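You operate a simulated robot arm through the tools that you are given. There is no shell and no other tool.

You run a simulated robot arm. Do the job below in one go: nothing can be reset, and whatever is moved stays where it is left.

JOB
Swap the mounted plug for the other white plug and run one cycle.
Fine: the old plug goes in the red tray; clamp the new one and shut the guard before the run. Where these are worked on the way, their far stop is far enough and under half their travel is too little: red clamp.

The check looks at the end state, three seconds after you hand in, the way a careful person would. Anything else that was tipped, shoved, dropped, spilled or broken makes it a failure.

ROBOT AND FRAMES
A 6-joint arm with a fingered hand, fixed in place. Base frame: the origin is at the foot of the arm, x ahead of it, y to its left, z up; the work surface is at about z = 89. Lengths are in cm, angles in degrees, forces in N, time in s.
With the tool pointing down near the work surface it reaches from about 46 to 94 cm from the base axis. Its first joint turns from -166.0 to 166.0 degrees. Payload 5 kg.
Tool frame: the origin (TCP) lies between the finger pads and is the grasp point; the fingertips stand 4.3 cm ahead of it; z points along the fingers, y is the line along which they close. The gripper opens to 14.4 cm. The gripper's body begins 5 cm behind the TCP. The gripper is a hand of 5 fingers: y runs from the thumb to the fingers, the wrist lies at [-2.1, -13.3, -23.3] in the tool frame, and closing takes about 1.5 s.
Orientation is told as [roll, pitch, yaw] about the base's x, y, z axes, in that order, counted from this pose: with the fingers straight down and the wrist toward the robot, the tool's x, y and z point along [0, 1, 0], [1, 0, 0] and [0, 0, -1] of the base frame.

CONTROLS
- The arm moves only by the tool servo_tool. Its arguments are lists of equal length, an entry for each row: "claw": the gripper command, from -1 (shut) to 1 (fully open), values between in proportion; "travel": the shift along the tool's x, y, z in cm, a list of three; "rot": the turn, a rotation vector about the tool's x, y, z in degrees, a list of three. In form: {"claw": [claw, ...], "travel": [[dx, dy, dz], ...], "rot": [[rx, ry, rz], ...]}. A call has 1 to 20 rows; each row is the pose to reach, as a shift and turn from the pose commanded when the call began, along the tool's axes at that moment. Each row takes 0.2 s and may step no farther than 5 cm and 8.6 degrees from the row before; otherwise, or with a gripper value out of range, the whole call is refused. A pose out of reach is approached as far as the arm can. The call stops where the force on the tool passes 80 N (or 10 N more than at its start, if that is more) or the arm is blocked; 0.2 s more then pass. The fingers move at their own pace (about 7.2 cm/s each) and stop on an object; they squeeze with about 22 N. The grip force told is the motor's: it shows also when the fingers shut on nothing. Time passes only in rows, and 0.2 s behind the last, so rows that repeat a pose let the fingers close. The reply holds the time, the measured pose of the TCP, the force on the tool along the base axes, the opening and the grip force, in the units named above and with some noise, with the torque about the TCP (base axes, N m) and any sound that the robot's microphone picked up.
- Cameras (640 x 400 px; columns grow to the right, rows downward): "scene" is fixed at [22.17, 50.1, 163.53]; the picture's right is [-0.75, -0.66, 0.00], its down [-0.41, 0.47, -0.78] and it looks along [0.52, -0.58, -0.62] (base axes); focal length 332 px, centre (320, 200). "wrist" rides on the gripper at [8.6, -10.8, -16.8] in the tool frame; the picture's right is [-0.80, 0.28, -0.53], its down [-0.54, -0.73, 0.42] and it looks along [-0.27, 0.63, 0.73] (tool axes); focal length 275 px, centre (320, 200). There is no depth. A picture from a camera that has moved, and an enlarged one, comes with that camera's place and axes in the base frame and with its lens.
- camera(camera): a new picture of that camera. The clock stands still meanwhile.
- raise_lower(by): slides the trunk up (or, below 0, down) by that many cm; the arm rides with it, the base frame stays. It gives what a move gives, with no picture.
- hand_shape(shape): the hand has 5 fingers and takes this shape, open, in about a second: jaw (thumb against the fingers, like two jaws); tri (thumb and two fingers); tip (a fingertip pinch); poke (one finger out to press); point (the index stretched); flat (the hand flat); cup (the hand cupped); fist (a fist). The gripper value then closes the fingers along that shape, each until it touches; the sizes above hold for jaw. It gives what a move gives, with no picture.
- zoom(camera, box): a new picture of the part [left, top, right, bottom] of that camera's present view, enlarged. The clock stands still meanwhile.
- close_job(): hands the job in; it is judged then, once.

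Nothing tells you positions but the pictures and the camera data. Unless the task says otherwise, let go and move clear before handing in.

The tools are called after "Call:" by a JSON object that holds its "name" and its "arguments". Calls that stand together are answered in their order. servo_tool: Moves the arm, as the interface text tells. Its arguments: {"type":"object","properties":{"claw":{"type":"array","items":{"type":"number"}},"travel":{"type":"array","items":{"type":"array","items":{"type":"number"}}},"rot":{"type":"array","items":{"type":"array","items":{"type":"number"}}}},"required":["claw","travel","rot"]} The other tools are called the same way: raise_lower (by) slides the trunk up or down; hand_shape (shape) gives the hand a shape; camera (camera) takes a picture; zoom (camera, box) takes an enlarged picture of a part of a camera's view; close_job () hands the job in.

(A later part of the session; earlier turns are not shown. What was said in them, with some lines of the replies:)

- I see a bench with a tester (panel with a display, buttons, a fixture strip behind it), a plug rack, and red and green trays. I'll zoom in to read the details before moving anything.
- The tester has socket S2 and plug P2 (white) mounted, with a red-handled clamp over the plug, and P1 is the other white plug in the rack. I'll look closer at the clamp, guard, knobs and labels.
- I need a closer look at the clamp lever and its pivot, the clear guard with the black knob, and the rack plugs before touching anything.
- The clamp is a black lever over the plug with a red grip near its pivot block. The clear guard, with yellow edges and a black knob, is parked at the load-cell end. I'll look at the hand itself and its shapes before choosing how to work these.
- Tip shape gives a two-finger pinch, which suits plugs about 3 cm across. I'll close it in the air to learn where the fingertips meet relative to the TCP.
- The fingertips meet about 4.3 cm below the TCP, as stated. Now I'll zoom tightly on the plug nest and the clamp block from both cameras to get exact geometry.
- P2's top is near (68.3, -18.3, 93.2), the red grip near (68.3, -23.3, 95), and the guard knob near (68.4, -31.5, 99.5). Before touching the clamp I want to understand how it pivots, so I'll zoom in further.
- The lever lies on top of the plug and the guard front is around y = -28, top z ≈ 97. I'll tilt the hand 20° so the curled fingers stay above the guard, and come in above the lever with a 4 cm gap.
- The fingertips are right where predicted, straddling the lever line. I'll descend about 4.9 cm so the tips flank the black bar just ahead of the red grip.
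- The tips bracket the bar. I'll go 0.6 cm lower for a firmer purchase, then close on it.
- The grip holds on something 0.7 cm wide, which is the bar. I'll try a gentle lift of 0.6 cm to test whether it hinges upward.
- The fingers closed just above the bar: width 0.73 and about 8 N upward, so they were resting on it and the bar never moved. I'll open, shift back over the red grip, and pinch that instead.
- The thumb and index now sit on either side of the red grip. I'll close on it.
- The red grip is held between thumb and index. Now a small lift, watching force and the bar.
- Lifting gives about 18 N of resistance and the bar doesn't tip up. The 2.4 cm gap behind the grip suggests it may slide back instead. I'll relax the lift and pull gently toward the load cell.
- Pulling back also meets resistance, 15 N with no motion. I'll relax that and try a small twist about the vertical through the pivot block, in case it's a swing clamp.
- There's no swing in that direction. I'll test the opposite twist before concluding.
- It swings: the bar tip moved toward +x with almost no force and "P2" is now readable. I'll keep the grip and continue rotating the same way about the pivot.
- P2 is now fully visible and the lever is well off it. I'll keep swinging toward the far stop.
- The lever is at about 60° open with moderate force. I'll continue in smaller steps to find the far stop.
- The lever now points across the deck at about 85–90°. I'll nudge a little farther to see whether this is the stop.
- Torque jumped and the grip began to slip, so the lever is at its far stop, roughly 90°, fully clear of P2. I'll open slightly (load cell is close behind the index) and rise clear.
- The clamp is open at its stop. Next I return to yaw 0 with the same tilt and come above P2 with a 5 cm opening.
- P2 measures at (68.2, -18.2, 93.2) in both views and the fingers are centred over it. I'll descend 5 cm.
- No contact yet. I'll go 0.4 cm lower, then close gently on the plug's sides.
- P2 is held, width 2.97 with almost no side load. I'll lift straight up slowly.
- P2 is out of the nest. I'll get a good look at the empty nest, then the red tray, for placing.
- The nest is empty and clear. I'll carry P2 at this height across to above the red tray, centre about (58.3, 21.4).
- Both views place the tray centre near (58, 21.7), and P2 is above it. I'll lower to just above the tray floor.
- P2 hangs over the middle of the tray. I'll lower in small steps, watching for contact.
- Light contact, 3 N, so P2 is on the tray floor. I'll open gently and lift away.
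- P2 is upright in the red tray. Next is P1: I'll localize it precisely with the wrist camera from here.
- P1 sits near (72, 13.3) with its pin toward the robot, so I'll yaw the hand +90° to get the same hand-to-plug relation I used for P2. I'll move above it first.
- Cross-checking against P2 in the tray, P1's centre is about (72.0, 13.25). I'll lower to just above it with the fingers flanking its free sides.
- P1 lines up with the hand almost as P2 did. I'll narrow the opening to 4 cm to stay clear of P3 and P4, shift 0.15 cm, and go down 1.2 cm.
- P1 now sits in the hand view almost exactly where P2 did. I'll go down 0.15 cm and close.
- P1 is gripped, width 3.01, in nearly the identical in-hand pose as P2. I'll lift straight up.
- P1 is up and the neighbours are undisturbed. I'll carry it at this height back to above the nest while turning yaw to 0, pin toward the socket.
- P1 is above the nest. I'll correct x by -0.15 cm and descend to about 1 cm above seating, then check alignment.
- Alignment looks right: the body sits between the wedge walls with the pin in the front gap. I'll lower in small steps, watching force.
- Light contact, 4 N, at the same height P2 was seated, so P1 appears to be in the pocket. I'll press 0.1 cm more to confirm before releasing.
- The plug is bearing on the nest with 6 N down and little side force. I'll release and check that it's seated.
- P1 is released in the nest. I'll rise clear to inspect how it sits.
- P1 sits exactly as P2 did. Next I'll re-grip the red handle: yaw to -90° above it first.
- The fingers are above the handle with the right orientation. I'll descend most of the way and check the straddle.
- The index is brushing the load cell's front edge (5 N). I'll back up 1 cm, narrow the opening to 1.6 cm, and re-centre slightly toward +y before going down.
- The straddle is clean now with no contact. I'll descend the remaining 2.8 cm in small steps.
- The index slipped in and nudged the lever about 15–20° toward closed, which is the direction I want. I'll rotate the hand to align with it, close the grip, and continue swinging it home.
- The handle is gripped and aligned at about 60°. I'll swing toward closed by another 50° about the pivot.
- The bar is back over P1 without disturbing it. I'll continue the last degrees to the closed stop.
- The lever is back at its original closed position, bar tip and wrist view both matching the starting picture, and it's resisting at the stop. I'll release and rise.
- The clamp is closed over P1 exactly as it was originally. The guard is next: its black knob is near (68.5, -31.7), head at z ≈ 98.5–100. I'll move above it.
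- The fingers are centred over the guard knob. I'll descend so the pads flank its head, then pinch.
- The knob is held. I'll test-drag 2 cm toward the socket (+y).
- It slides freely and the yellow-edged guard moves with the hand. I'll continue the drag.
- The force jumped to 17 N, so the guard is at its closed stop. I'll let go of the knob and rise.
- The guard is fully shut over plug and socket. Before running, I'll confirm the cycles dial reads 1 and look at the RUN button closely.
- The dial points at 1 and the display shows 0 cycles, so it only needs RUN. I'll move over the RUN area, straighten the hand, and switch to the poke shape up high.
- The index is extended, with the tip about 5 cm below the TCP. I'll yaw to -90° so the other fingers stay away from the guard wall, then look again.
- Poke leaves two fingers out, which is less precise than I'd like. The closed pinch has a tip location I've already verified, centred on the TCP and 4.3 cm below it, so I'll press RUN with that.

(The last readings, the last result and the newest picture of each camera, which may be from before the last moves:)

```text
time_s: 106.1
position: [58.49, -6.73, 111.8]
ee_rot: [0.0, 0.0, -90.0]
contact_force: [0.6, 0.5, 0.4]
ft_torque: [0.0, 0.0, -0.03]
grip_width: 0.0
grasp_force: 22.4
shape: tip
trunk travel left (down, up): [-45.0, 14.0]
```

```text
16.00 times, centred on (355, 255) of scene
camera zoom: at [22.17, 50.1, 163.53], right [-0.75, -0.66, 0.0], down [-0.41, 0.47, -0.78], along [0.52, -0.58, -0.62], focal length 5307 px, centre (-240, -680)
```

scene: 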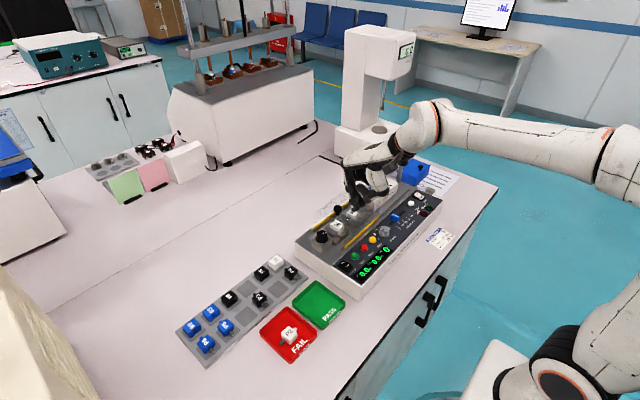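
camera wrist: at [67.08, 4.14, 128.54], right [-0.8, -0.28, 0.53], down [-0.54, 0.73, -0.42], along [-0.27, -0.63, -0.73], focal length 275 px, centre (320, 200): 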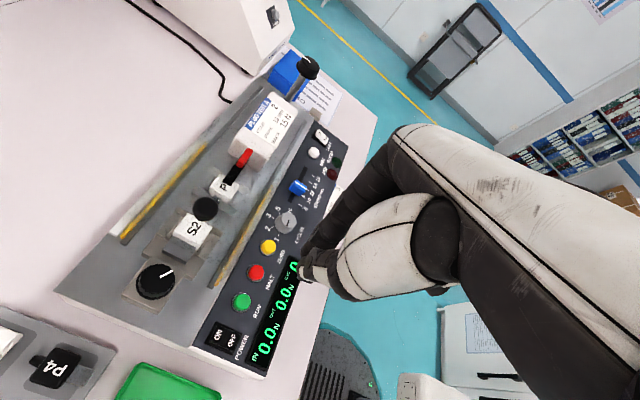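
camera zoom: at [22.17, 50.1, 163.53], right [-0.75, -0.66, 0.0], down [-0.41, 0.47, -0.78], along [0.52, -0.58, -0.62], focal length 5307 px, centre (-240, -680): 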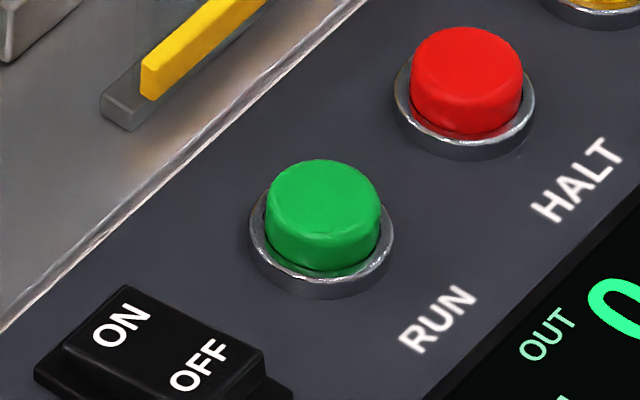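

RUN's top is at about (58.1, -6.4, 90.3). I'll centre over it and come down to just above.

Call:
{"name": "servo_tool", "arguments": {"claw": [-1, -1, -1, -1, -1, -1, -1, -1, -1], "travel": [[-0.2, -0.2, 2], [-0.36, -0.33, 4.5], [-0.36, -0.33, 7], [-0.36, -0.33, 9.5], [-0.36, -0.33, 11.5], [-0.36, -0.33, 13], [-0.36, -0.33, 14], [-0.36, -0.33, 14.6], [-0.36, -0.33, 14.6]], "rot": [[0, 0, 0], [0, 0, 0], [0, 0, 0], [0, 0, 0], [0, 0, 0], [0, 0, 0], [0, 0, 0], [0, 0, 0], [0, 0, 0]]}}

Call:
{"name": "zoom", "arguments": {"camera": "scene", "box": [320, 220, 400, 280]}}

Call:
{"name": "zoom", "arguments": {"camera": "wrist", "box": [200, 180, 400, 330]}}

```text
time_s: 108.1
position: [58.18, -6.18, 97.15]
ee_rot: [-0.1, 0.1, -90.0]
contact_force: [0.0, 0.9, -0.5]
ft_torque: [0.02, 0.0, 0.0]
grip_width: 0.02
grasp_force: 22.0
shape: tip
trunk travel left (down, up): [-45.0, 14.0]
```

```text
6.67 times, centred on (360, 250) of scene
camera zoom: at [22.17, 50.1, 163.53], right [-0.75, -0.66, 0.0], down [-0.41, 0.47, -0.78], along [0.52, -0.58, -0.62], focal length 2211 px, centre (53, -133)
```

zoom: 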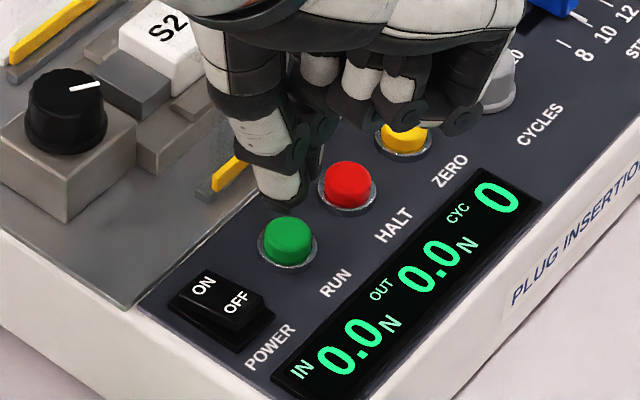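

```text
2.67 times, centred on (300, 255) of wrist
camera zoom: at [66.7, 4.6, 113.92], right [-0.8, -0.28, 0.53], down [-0.54, 0.73, -0.42], along [-0.27, -0.63, -0.73], focal length 734 px, centre (373, 53)
```

zoom: 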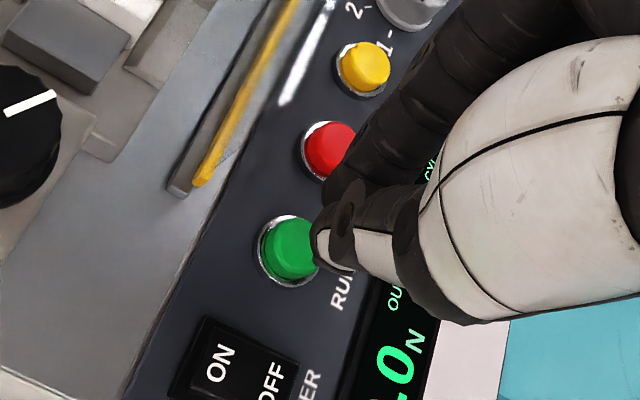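

The pinch is right above RUN. I'll shift 0.2 cm in x and lower in small steps until the button is pressed.

Call:
{"name": "servo_tool", "arguments": {"claw": [-1, -1, -1, -1, -1], "travel": [[0.2, 0.1, 0.4], [0.2, 0.1, 0.8], [0.2, 0.1, 1.2], [0.2, 0.1, 1.6], [0.2, 0.1, 1.6]], "rot": [[0, 0, 0], [0, 0, 0], [0, 0, 0], [0, 0, 0], [0, 0, 0]]}}

Call:
{"name": "zoom", "arguments": {"camera": "scene", "box": [320, 220, 400, 280]}}

Call:
{"name": "zoom", "arguments": {"camera": "wrist", "box": [200, 180, 400, 330]}}

```text
time_s: 109.3
position: [58.42, -6.37, 95.54]
ee_rot: [-0.1, 0.1, -90.0]
contact_force: [-0.1, -0.6, -1.0]
ft_torque: [0.0, 0.05, 0.04]
grip_width: 0.0
grasp_force: 21.8
shape: tip
trunk travel left (down, up): [-45.0, 14.0]
```

```text
6.67 times, centred on (360, 250) of scene
camera zoom: at [22.17, 50.1, 163.53], right [-0.75, -0.66, 0.0], down [-0.41, 0.47, -0.78], along [0.52, -0.58, -0.62], focal length 2211 px, centre (53, -133)
```

zoom: 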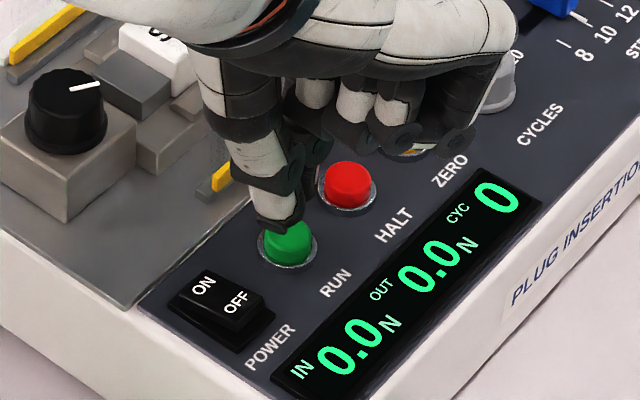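

```text
2.67 times, centred on (300, 255) of wrist
camera zoom: at [66.91, 4.48, 112.42], right [-0.8, -0.28, 0.53], down [-0.54, 0.73, -0.42], along [-0.27, -0.63, -0.73], focal length 734 px, centre (373, 53)
```

zoom: 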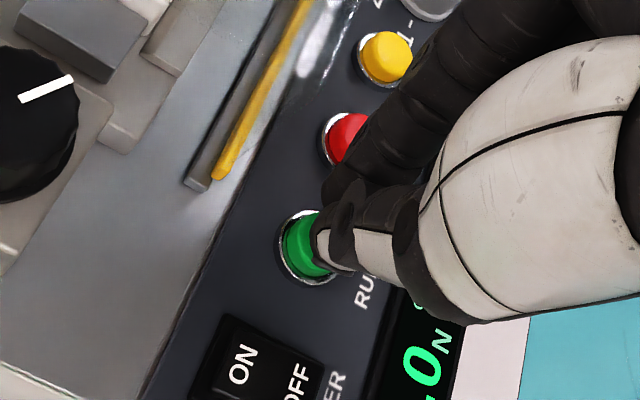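

Call:
{"name": "servo_tool", "arguments": {"claw": [-1, -1, -1, -1], "travel": [[0, 0, 0.2], [0, 0, 0.4], [0, 0, 0.6], [0, 0, 0.6]], "rot": [[0, 0, 0], [0, 0, 0], [0, 0, 0], [0, 0, 0]]}}

Call:
{"name": "zoom", "arguments": {"camera": "scene", "box": [320, 220, 400, 280]}}

```text
time_s: 110.3
position: [58.29, -6.33, 95.11]
ee_rot: [0.0, 0.0, -89.9]
contact_force: [0.2, -0.2, -0.5]
ft_torque: [0.01, 0.01, 0.02]
grip_width: 0.0
grasp_force: 22.0
shape: tip
trunk travel left (down, up): [-45.0, 14.0]
```

```text
6.67 times, centred on (360, 250) of scene
camera zoom: at [22.17, 50.1, 163.53], right [-0.75, -0.66, 0.0], down [-0.41, 0.47, -0.78], along [0.52, -0.58, -0.62], focal length 2211 px, centre (53, -133)
```

zoom: 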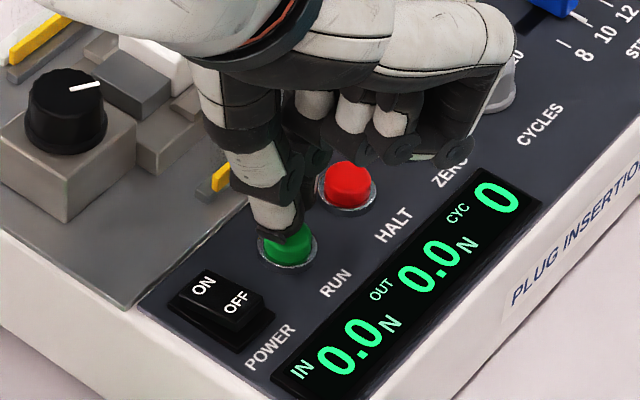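

Call:
{"name": "servo_tool", "arguments": {"claw": [-1, -1, -1, -1], "travel": [[0, 0, 0.15], [0, 0, 0.3], [0, 0, 0.45], [0, 0, 0.45]], "rot": [[0, 0, 0], [0, 0, 0], [0, 0, 0], [0, 0, 0]]}}

Call:
{"name": "zoom", "arguments": {"camera": "scene", "box": [320, 220, 400, 280]}}

Call:
{"name": "zoom", "arguments": {"camera": "wrist", "box": [200, 180, 400, 330]}}

```text
time_s: 111.3
position: [58.32, -6.36, 94.62]
ee_rot: [-0.1, 0.0, -90.0]
contact_force: [0.1, 1.1, 1.5]
ft_torque: [-0.03, 0.03, 0.02]
grip_width: 0.0
grasp_force: 22.1
shape: tip
trunk travel left (down, up): [-45.0, 14.0]
```

```text
6.67 times, centred on (360, 250) of scene
camera zoom: at [22.17, 50.1, 163.53], right [-0.75, -0.66, 0.0], down [-0.41, 0.47, -0.78], along [0.52, -0.58, -0.62], focal length 2211 px, centre (53, -133)
```

zoom: 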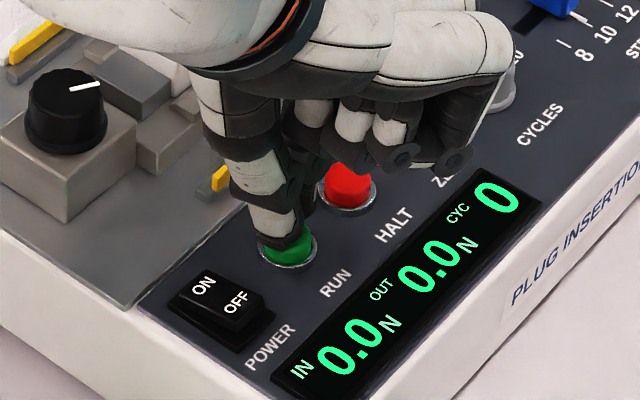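

```text
2.67 times, centred on (300, 255) of wrist
camera zoom: at [66.85, 4.5, 111.39], right [-0.8, -0.28, 0.53], down [-0.54, 0.73, -0.42], along [-0.27, -0.63, -0.73], focal length 734 px, centre (373, 53)
```

zoom: 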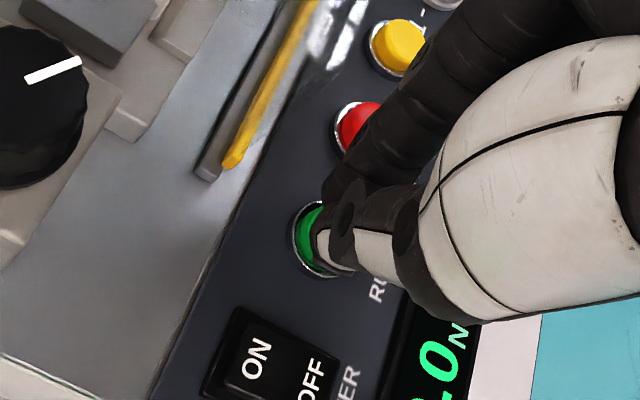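

Just touching, 1.5 N, slightly off toward the robot. I'll shift +0.3 cm in x and press in.

Call:
{"name": "servo_tool", "arguments": {"claw": [-1, -1, -1, -1, -1], "travel": [[0.15, 0, -0.2], [0.3, 0, -0.2], [0.3, 0, 0.05], [0.3, 0, 0.25], [0.3, 0, 0.25]], "rot": [[0, 0, 0], [0, 0, 0], [0, 0, 0], [0, 0, 0], [0, 0, 0]]}}

Call:
{"name": "zoom", "arguments": {"camera": "scene", "box": [320, 220, 400, 280]}}

```text
time_s: 112.5
position: [58.67, -6.44, 94.28]
ee_rot: [0.0, 0.0, -90.0]
contact_force: [-0.5, 0.1, 2.5]
ft_torque: [0.04, 0.05, 0.0]
grip_width: 0.01
grasp_force: 22.7
shape: tip
trunk travel left (down, up): [-45.0, 14.0]
heard: click
```

```text
6.67 times, centred on (360, 250) of scene
camera zoom: at [22.17, 50.1, 163.53], right [-0.75, -0.66, 0.0], down [-0.41, 0.47, -0.78], along [0.52, -0.58, -0.62], focal length 2211 px, centre (53, -133)
```

zoom: 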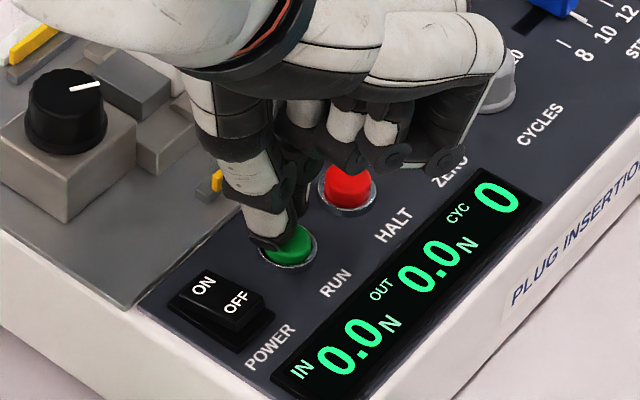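

A click was heard, so RUN registered. I'll lift straight off now and watch the machine.

Call:
{"name": "servo_tool", "arguments": {"claw": [-1, -1, -1, -1, -1, -1, -1, -1], "travel": [[0, 0, -0.8], [0, 0, -2.5], [0, 0, -5], [0, 0, -8], [0, 0, -11], [0, 0, -14], [0, 0, -16], [0, 0, -16]], "rot": [[0, 0, 0], [0, 0, 0], [0, 0, 0], [0, 0, 0], [0, 0, 0], [0, 0, 0], [0, 0, 0], [0, 0, 0]]}}

Call:
{"name": "camera", "arguments": {"camera": "scene"}}

Call:
{"name": "zoom", "arguments": {"camera": "scene", "box": [290, 170, 450, 290]}}

```text
time_s: 114.3
position: [58.9, -6.25, 110.19]
ee_rot: [0.1, 0.0, -90.1]
contact_force: [0.6, -0.4, 0.3]
ft_torque: [-0.02, 0.0, -0.01]
grip_width: 0.01
grasp_force: 22.2
shape: tip
trunk travel left (down, up): [-45.0, 14.0]
```

```text
taken
```

scene: 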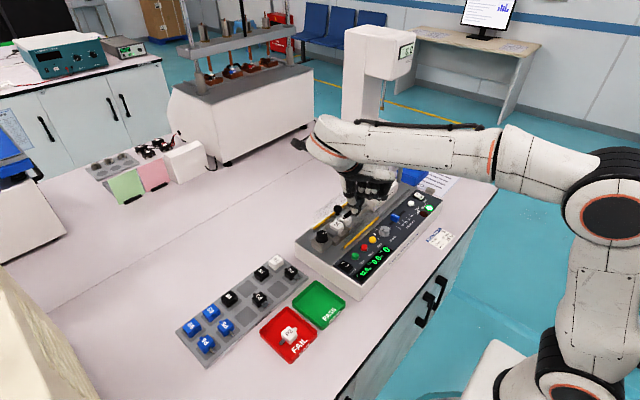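

```text
3.33 times, centred on (370, 230) of scene
camera zoom: at [22.17, 50.1, 163.53], right [-0.75, -0.66, 0.0], down [-0.41, 0.47, -0.78], along [0.52, -0.58, -0.62], focal length 1106 px, centre (153, 100)
```

zoom: 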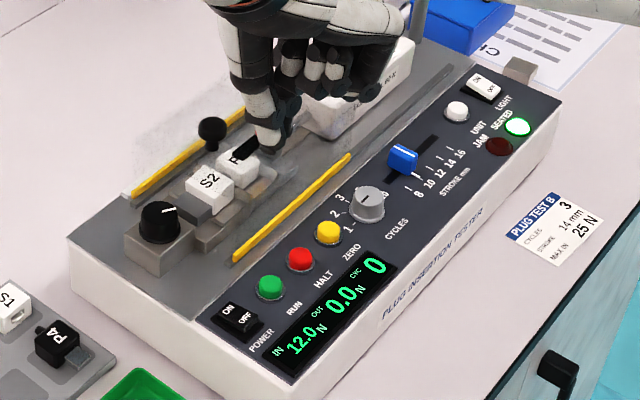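

The cycle is running: the SEATED light is on and IN reads 12.0 N. I'll retreat upward and let the cycle finish.

Call:
{"name": "servo_tool", "arguments": {"claw": [-0.8, -0.6, -0.4, -0.4, -0.4, -0.4, -0.4, -0.4, -0.4, -0.4, -0.4, -0.4], "travel": [[-0.5, 0, -2], [-1, 0, -4], [-1.5, 0, -6], [-2, 0, -8], [-2.5, 0, -10], [-3, 0, -12], [-3, 0, -12], [-3, 0, -12], [-3, 0, -12], [-3, 0, -12], [-3, 0, -12], [-3, 0, -12]], "rot": [[0, 0, 0], [0, 0, 0], [0, 0, 0], [0, 0, 0], [0, 0, 0], [0, 0, 0], [0, 0, 0], [0, 0, 0], [0, 0, 0], [0, 0, 0], [0, 0, 0], [0, 0, 0]]}}

Call:
{"name": "zoom", "arguments": {"camera": "scene", "box": [290, 170, 450, 290]}}

```text
time_s: 116.9
position: [55.73, -6.34, 122.28]
ee_rot: [0.0, 0.1, -90.0]
contact_force: [0.8, 0.3, -0.5]
ft_torque: [-0.02, 0.01, -0.02]
grip_width: 4.27
grasp_force: 0.0
shape: tip
trunk travel left (down, up): [-45.0, 14.0]
```

```text
3.33 times, centred on (370, 230) of scene
camera zoom: at [22.17, 50.1, 163.53], right [-0.75, -0.66, 0.0], down [-0.41, 0.47, -0.78], along [0.52, -0.58, -0.62], focal length 1106 px, centre (153, 100)
```

zoom: 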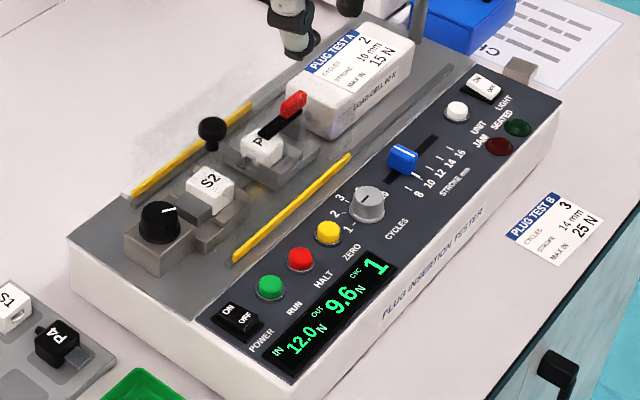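

The cycle is complete: IN 12.0 N, OUT 9.6 N, CYC 1, no jam light, and the carriage is back. I'll do a final check of everything before handing in.

Call:
{"name": "servo_tool", "arguments": {"claw": [-0.4, -0.4, -0.4, -0.4, -0.4, -0.4], "travel": [[0, 0, 0], [0, 0, 0], [0, 0, 0], [0, 0, 0], [0, 0, 0], [0, 0, 0]], "rot": [[0, 0, 0], [0, 0, 0], [0, 0, 0], [0, 0, 0], [0, 0, 0], [0, 0, 0]]}}

Call:
{"name": "camera", "arguments": {"camera": "scene"}}

Call:
{"name": "zoom", "arguments": {"camera": "scene", "box": [330, 190, 400, 280]}}

Call:
{"name": "zoom", "arguments": {"camera": "scene", "box": [170, 240, 360, 370]}}

```text
time_s: 118.3
position: [55.66, -6.33, 122.28]
ee_rot: [-0.1, 0.0, -90.0]
contact_force: [0.6, -0.5, 0.5]
ft_torque: [0.02, 0.0, -0.01]
grip_width: 4.24
grasp_force: 0.1
shape: tip
trunk travel left (down, up): [-45.0, 14.0]
```

```text
taken
```

scene: 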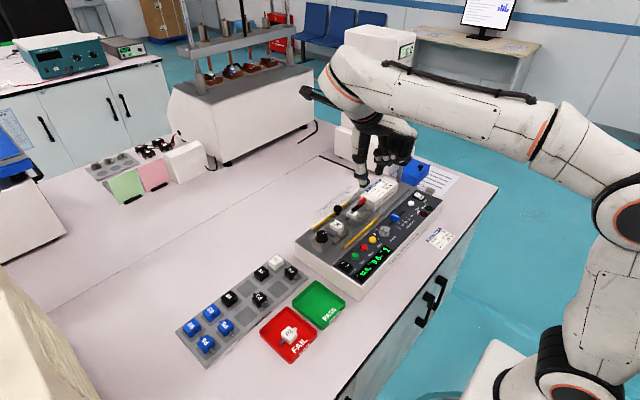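

```text
4.44 times, centred on (365, 235) of scene
camera zoom: at [22.17, 50.1, 163.53], right [-0.75, -0.66, 0.0], down [-0.41, 0.47, -0.78], along [0.52, -0.58, -0.62], focal length 1474 px, centre (120, 44)
```

zoom: 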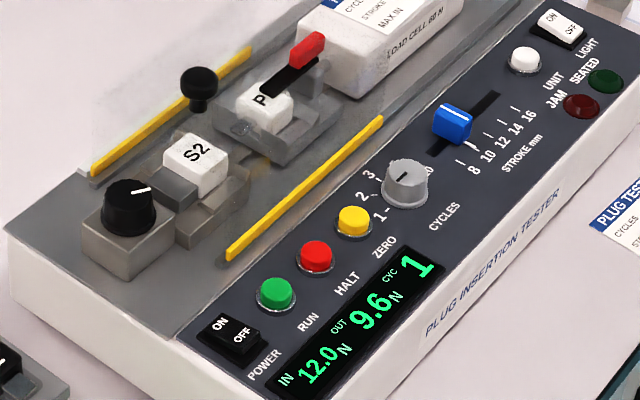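

```text
3.08 times, centred on (265, 305) of scene
camera zoom: at [22.17, 50.1, 163.53], right [-0.75, -0.66, 0.0], down [-0.41, 0.47, -0.78], along [0.52, -0.58, -0.62], focal length 1021 px, centre (489, -123)
```

zoom: 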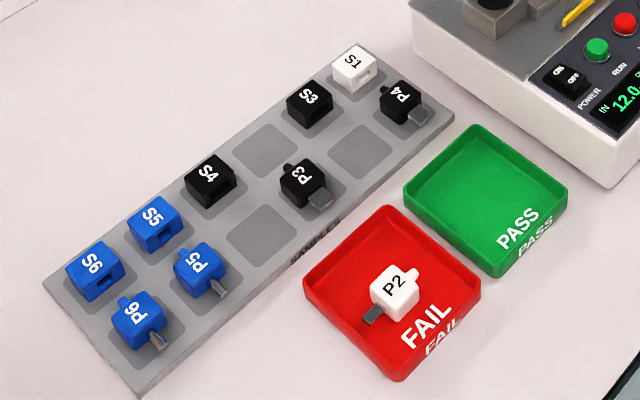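

Everything checks out: P2 is upright in the red tray, P1 is mounted and clamped, and the guard is shut. The display reads CYC 1 with no jam, the rack is undisturbed and the hand is clear. I'm handing in.

Call:
{"name": "close_job", "arguments": {}}

```text
The job is handed in.
```

The plug swap is done and one cycle has run. P1, the other white plug, is now mounted in the tester, and P2, the old one, is upright in the red tray.

- **Clamp:** I opened the red clamp to its far stop to free P2. It is now back at its original closed position over P1.
- **Guard:** I slid it to its closed stop before the run.
- **Run:** The cycles dial was already at 1, so I left the settings alone and pressed RUN once. The SEATED light came on during the stroke. The display now reads IN 12.0 N, OUT 9.6 N, CYC 1, with no jam light.

During re-clamping the index finger brushed the front edge of the load cell with about 5 N, then up to about 10 N between it and the clamp lever. In the final pictures nothing there or in the sample rack looks moved. The hand is clear of the tester, and the job is handed in.
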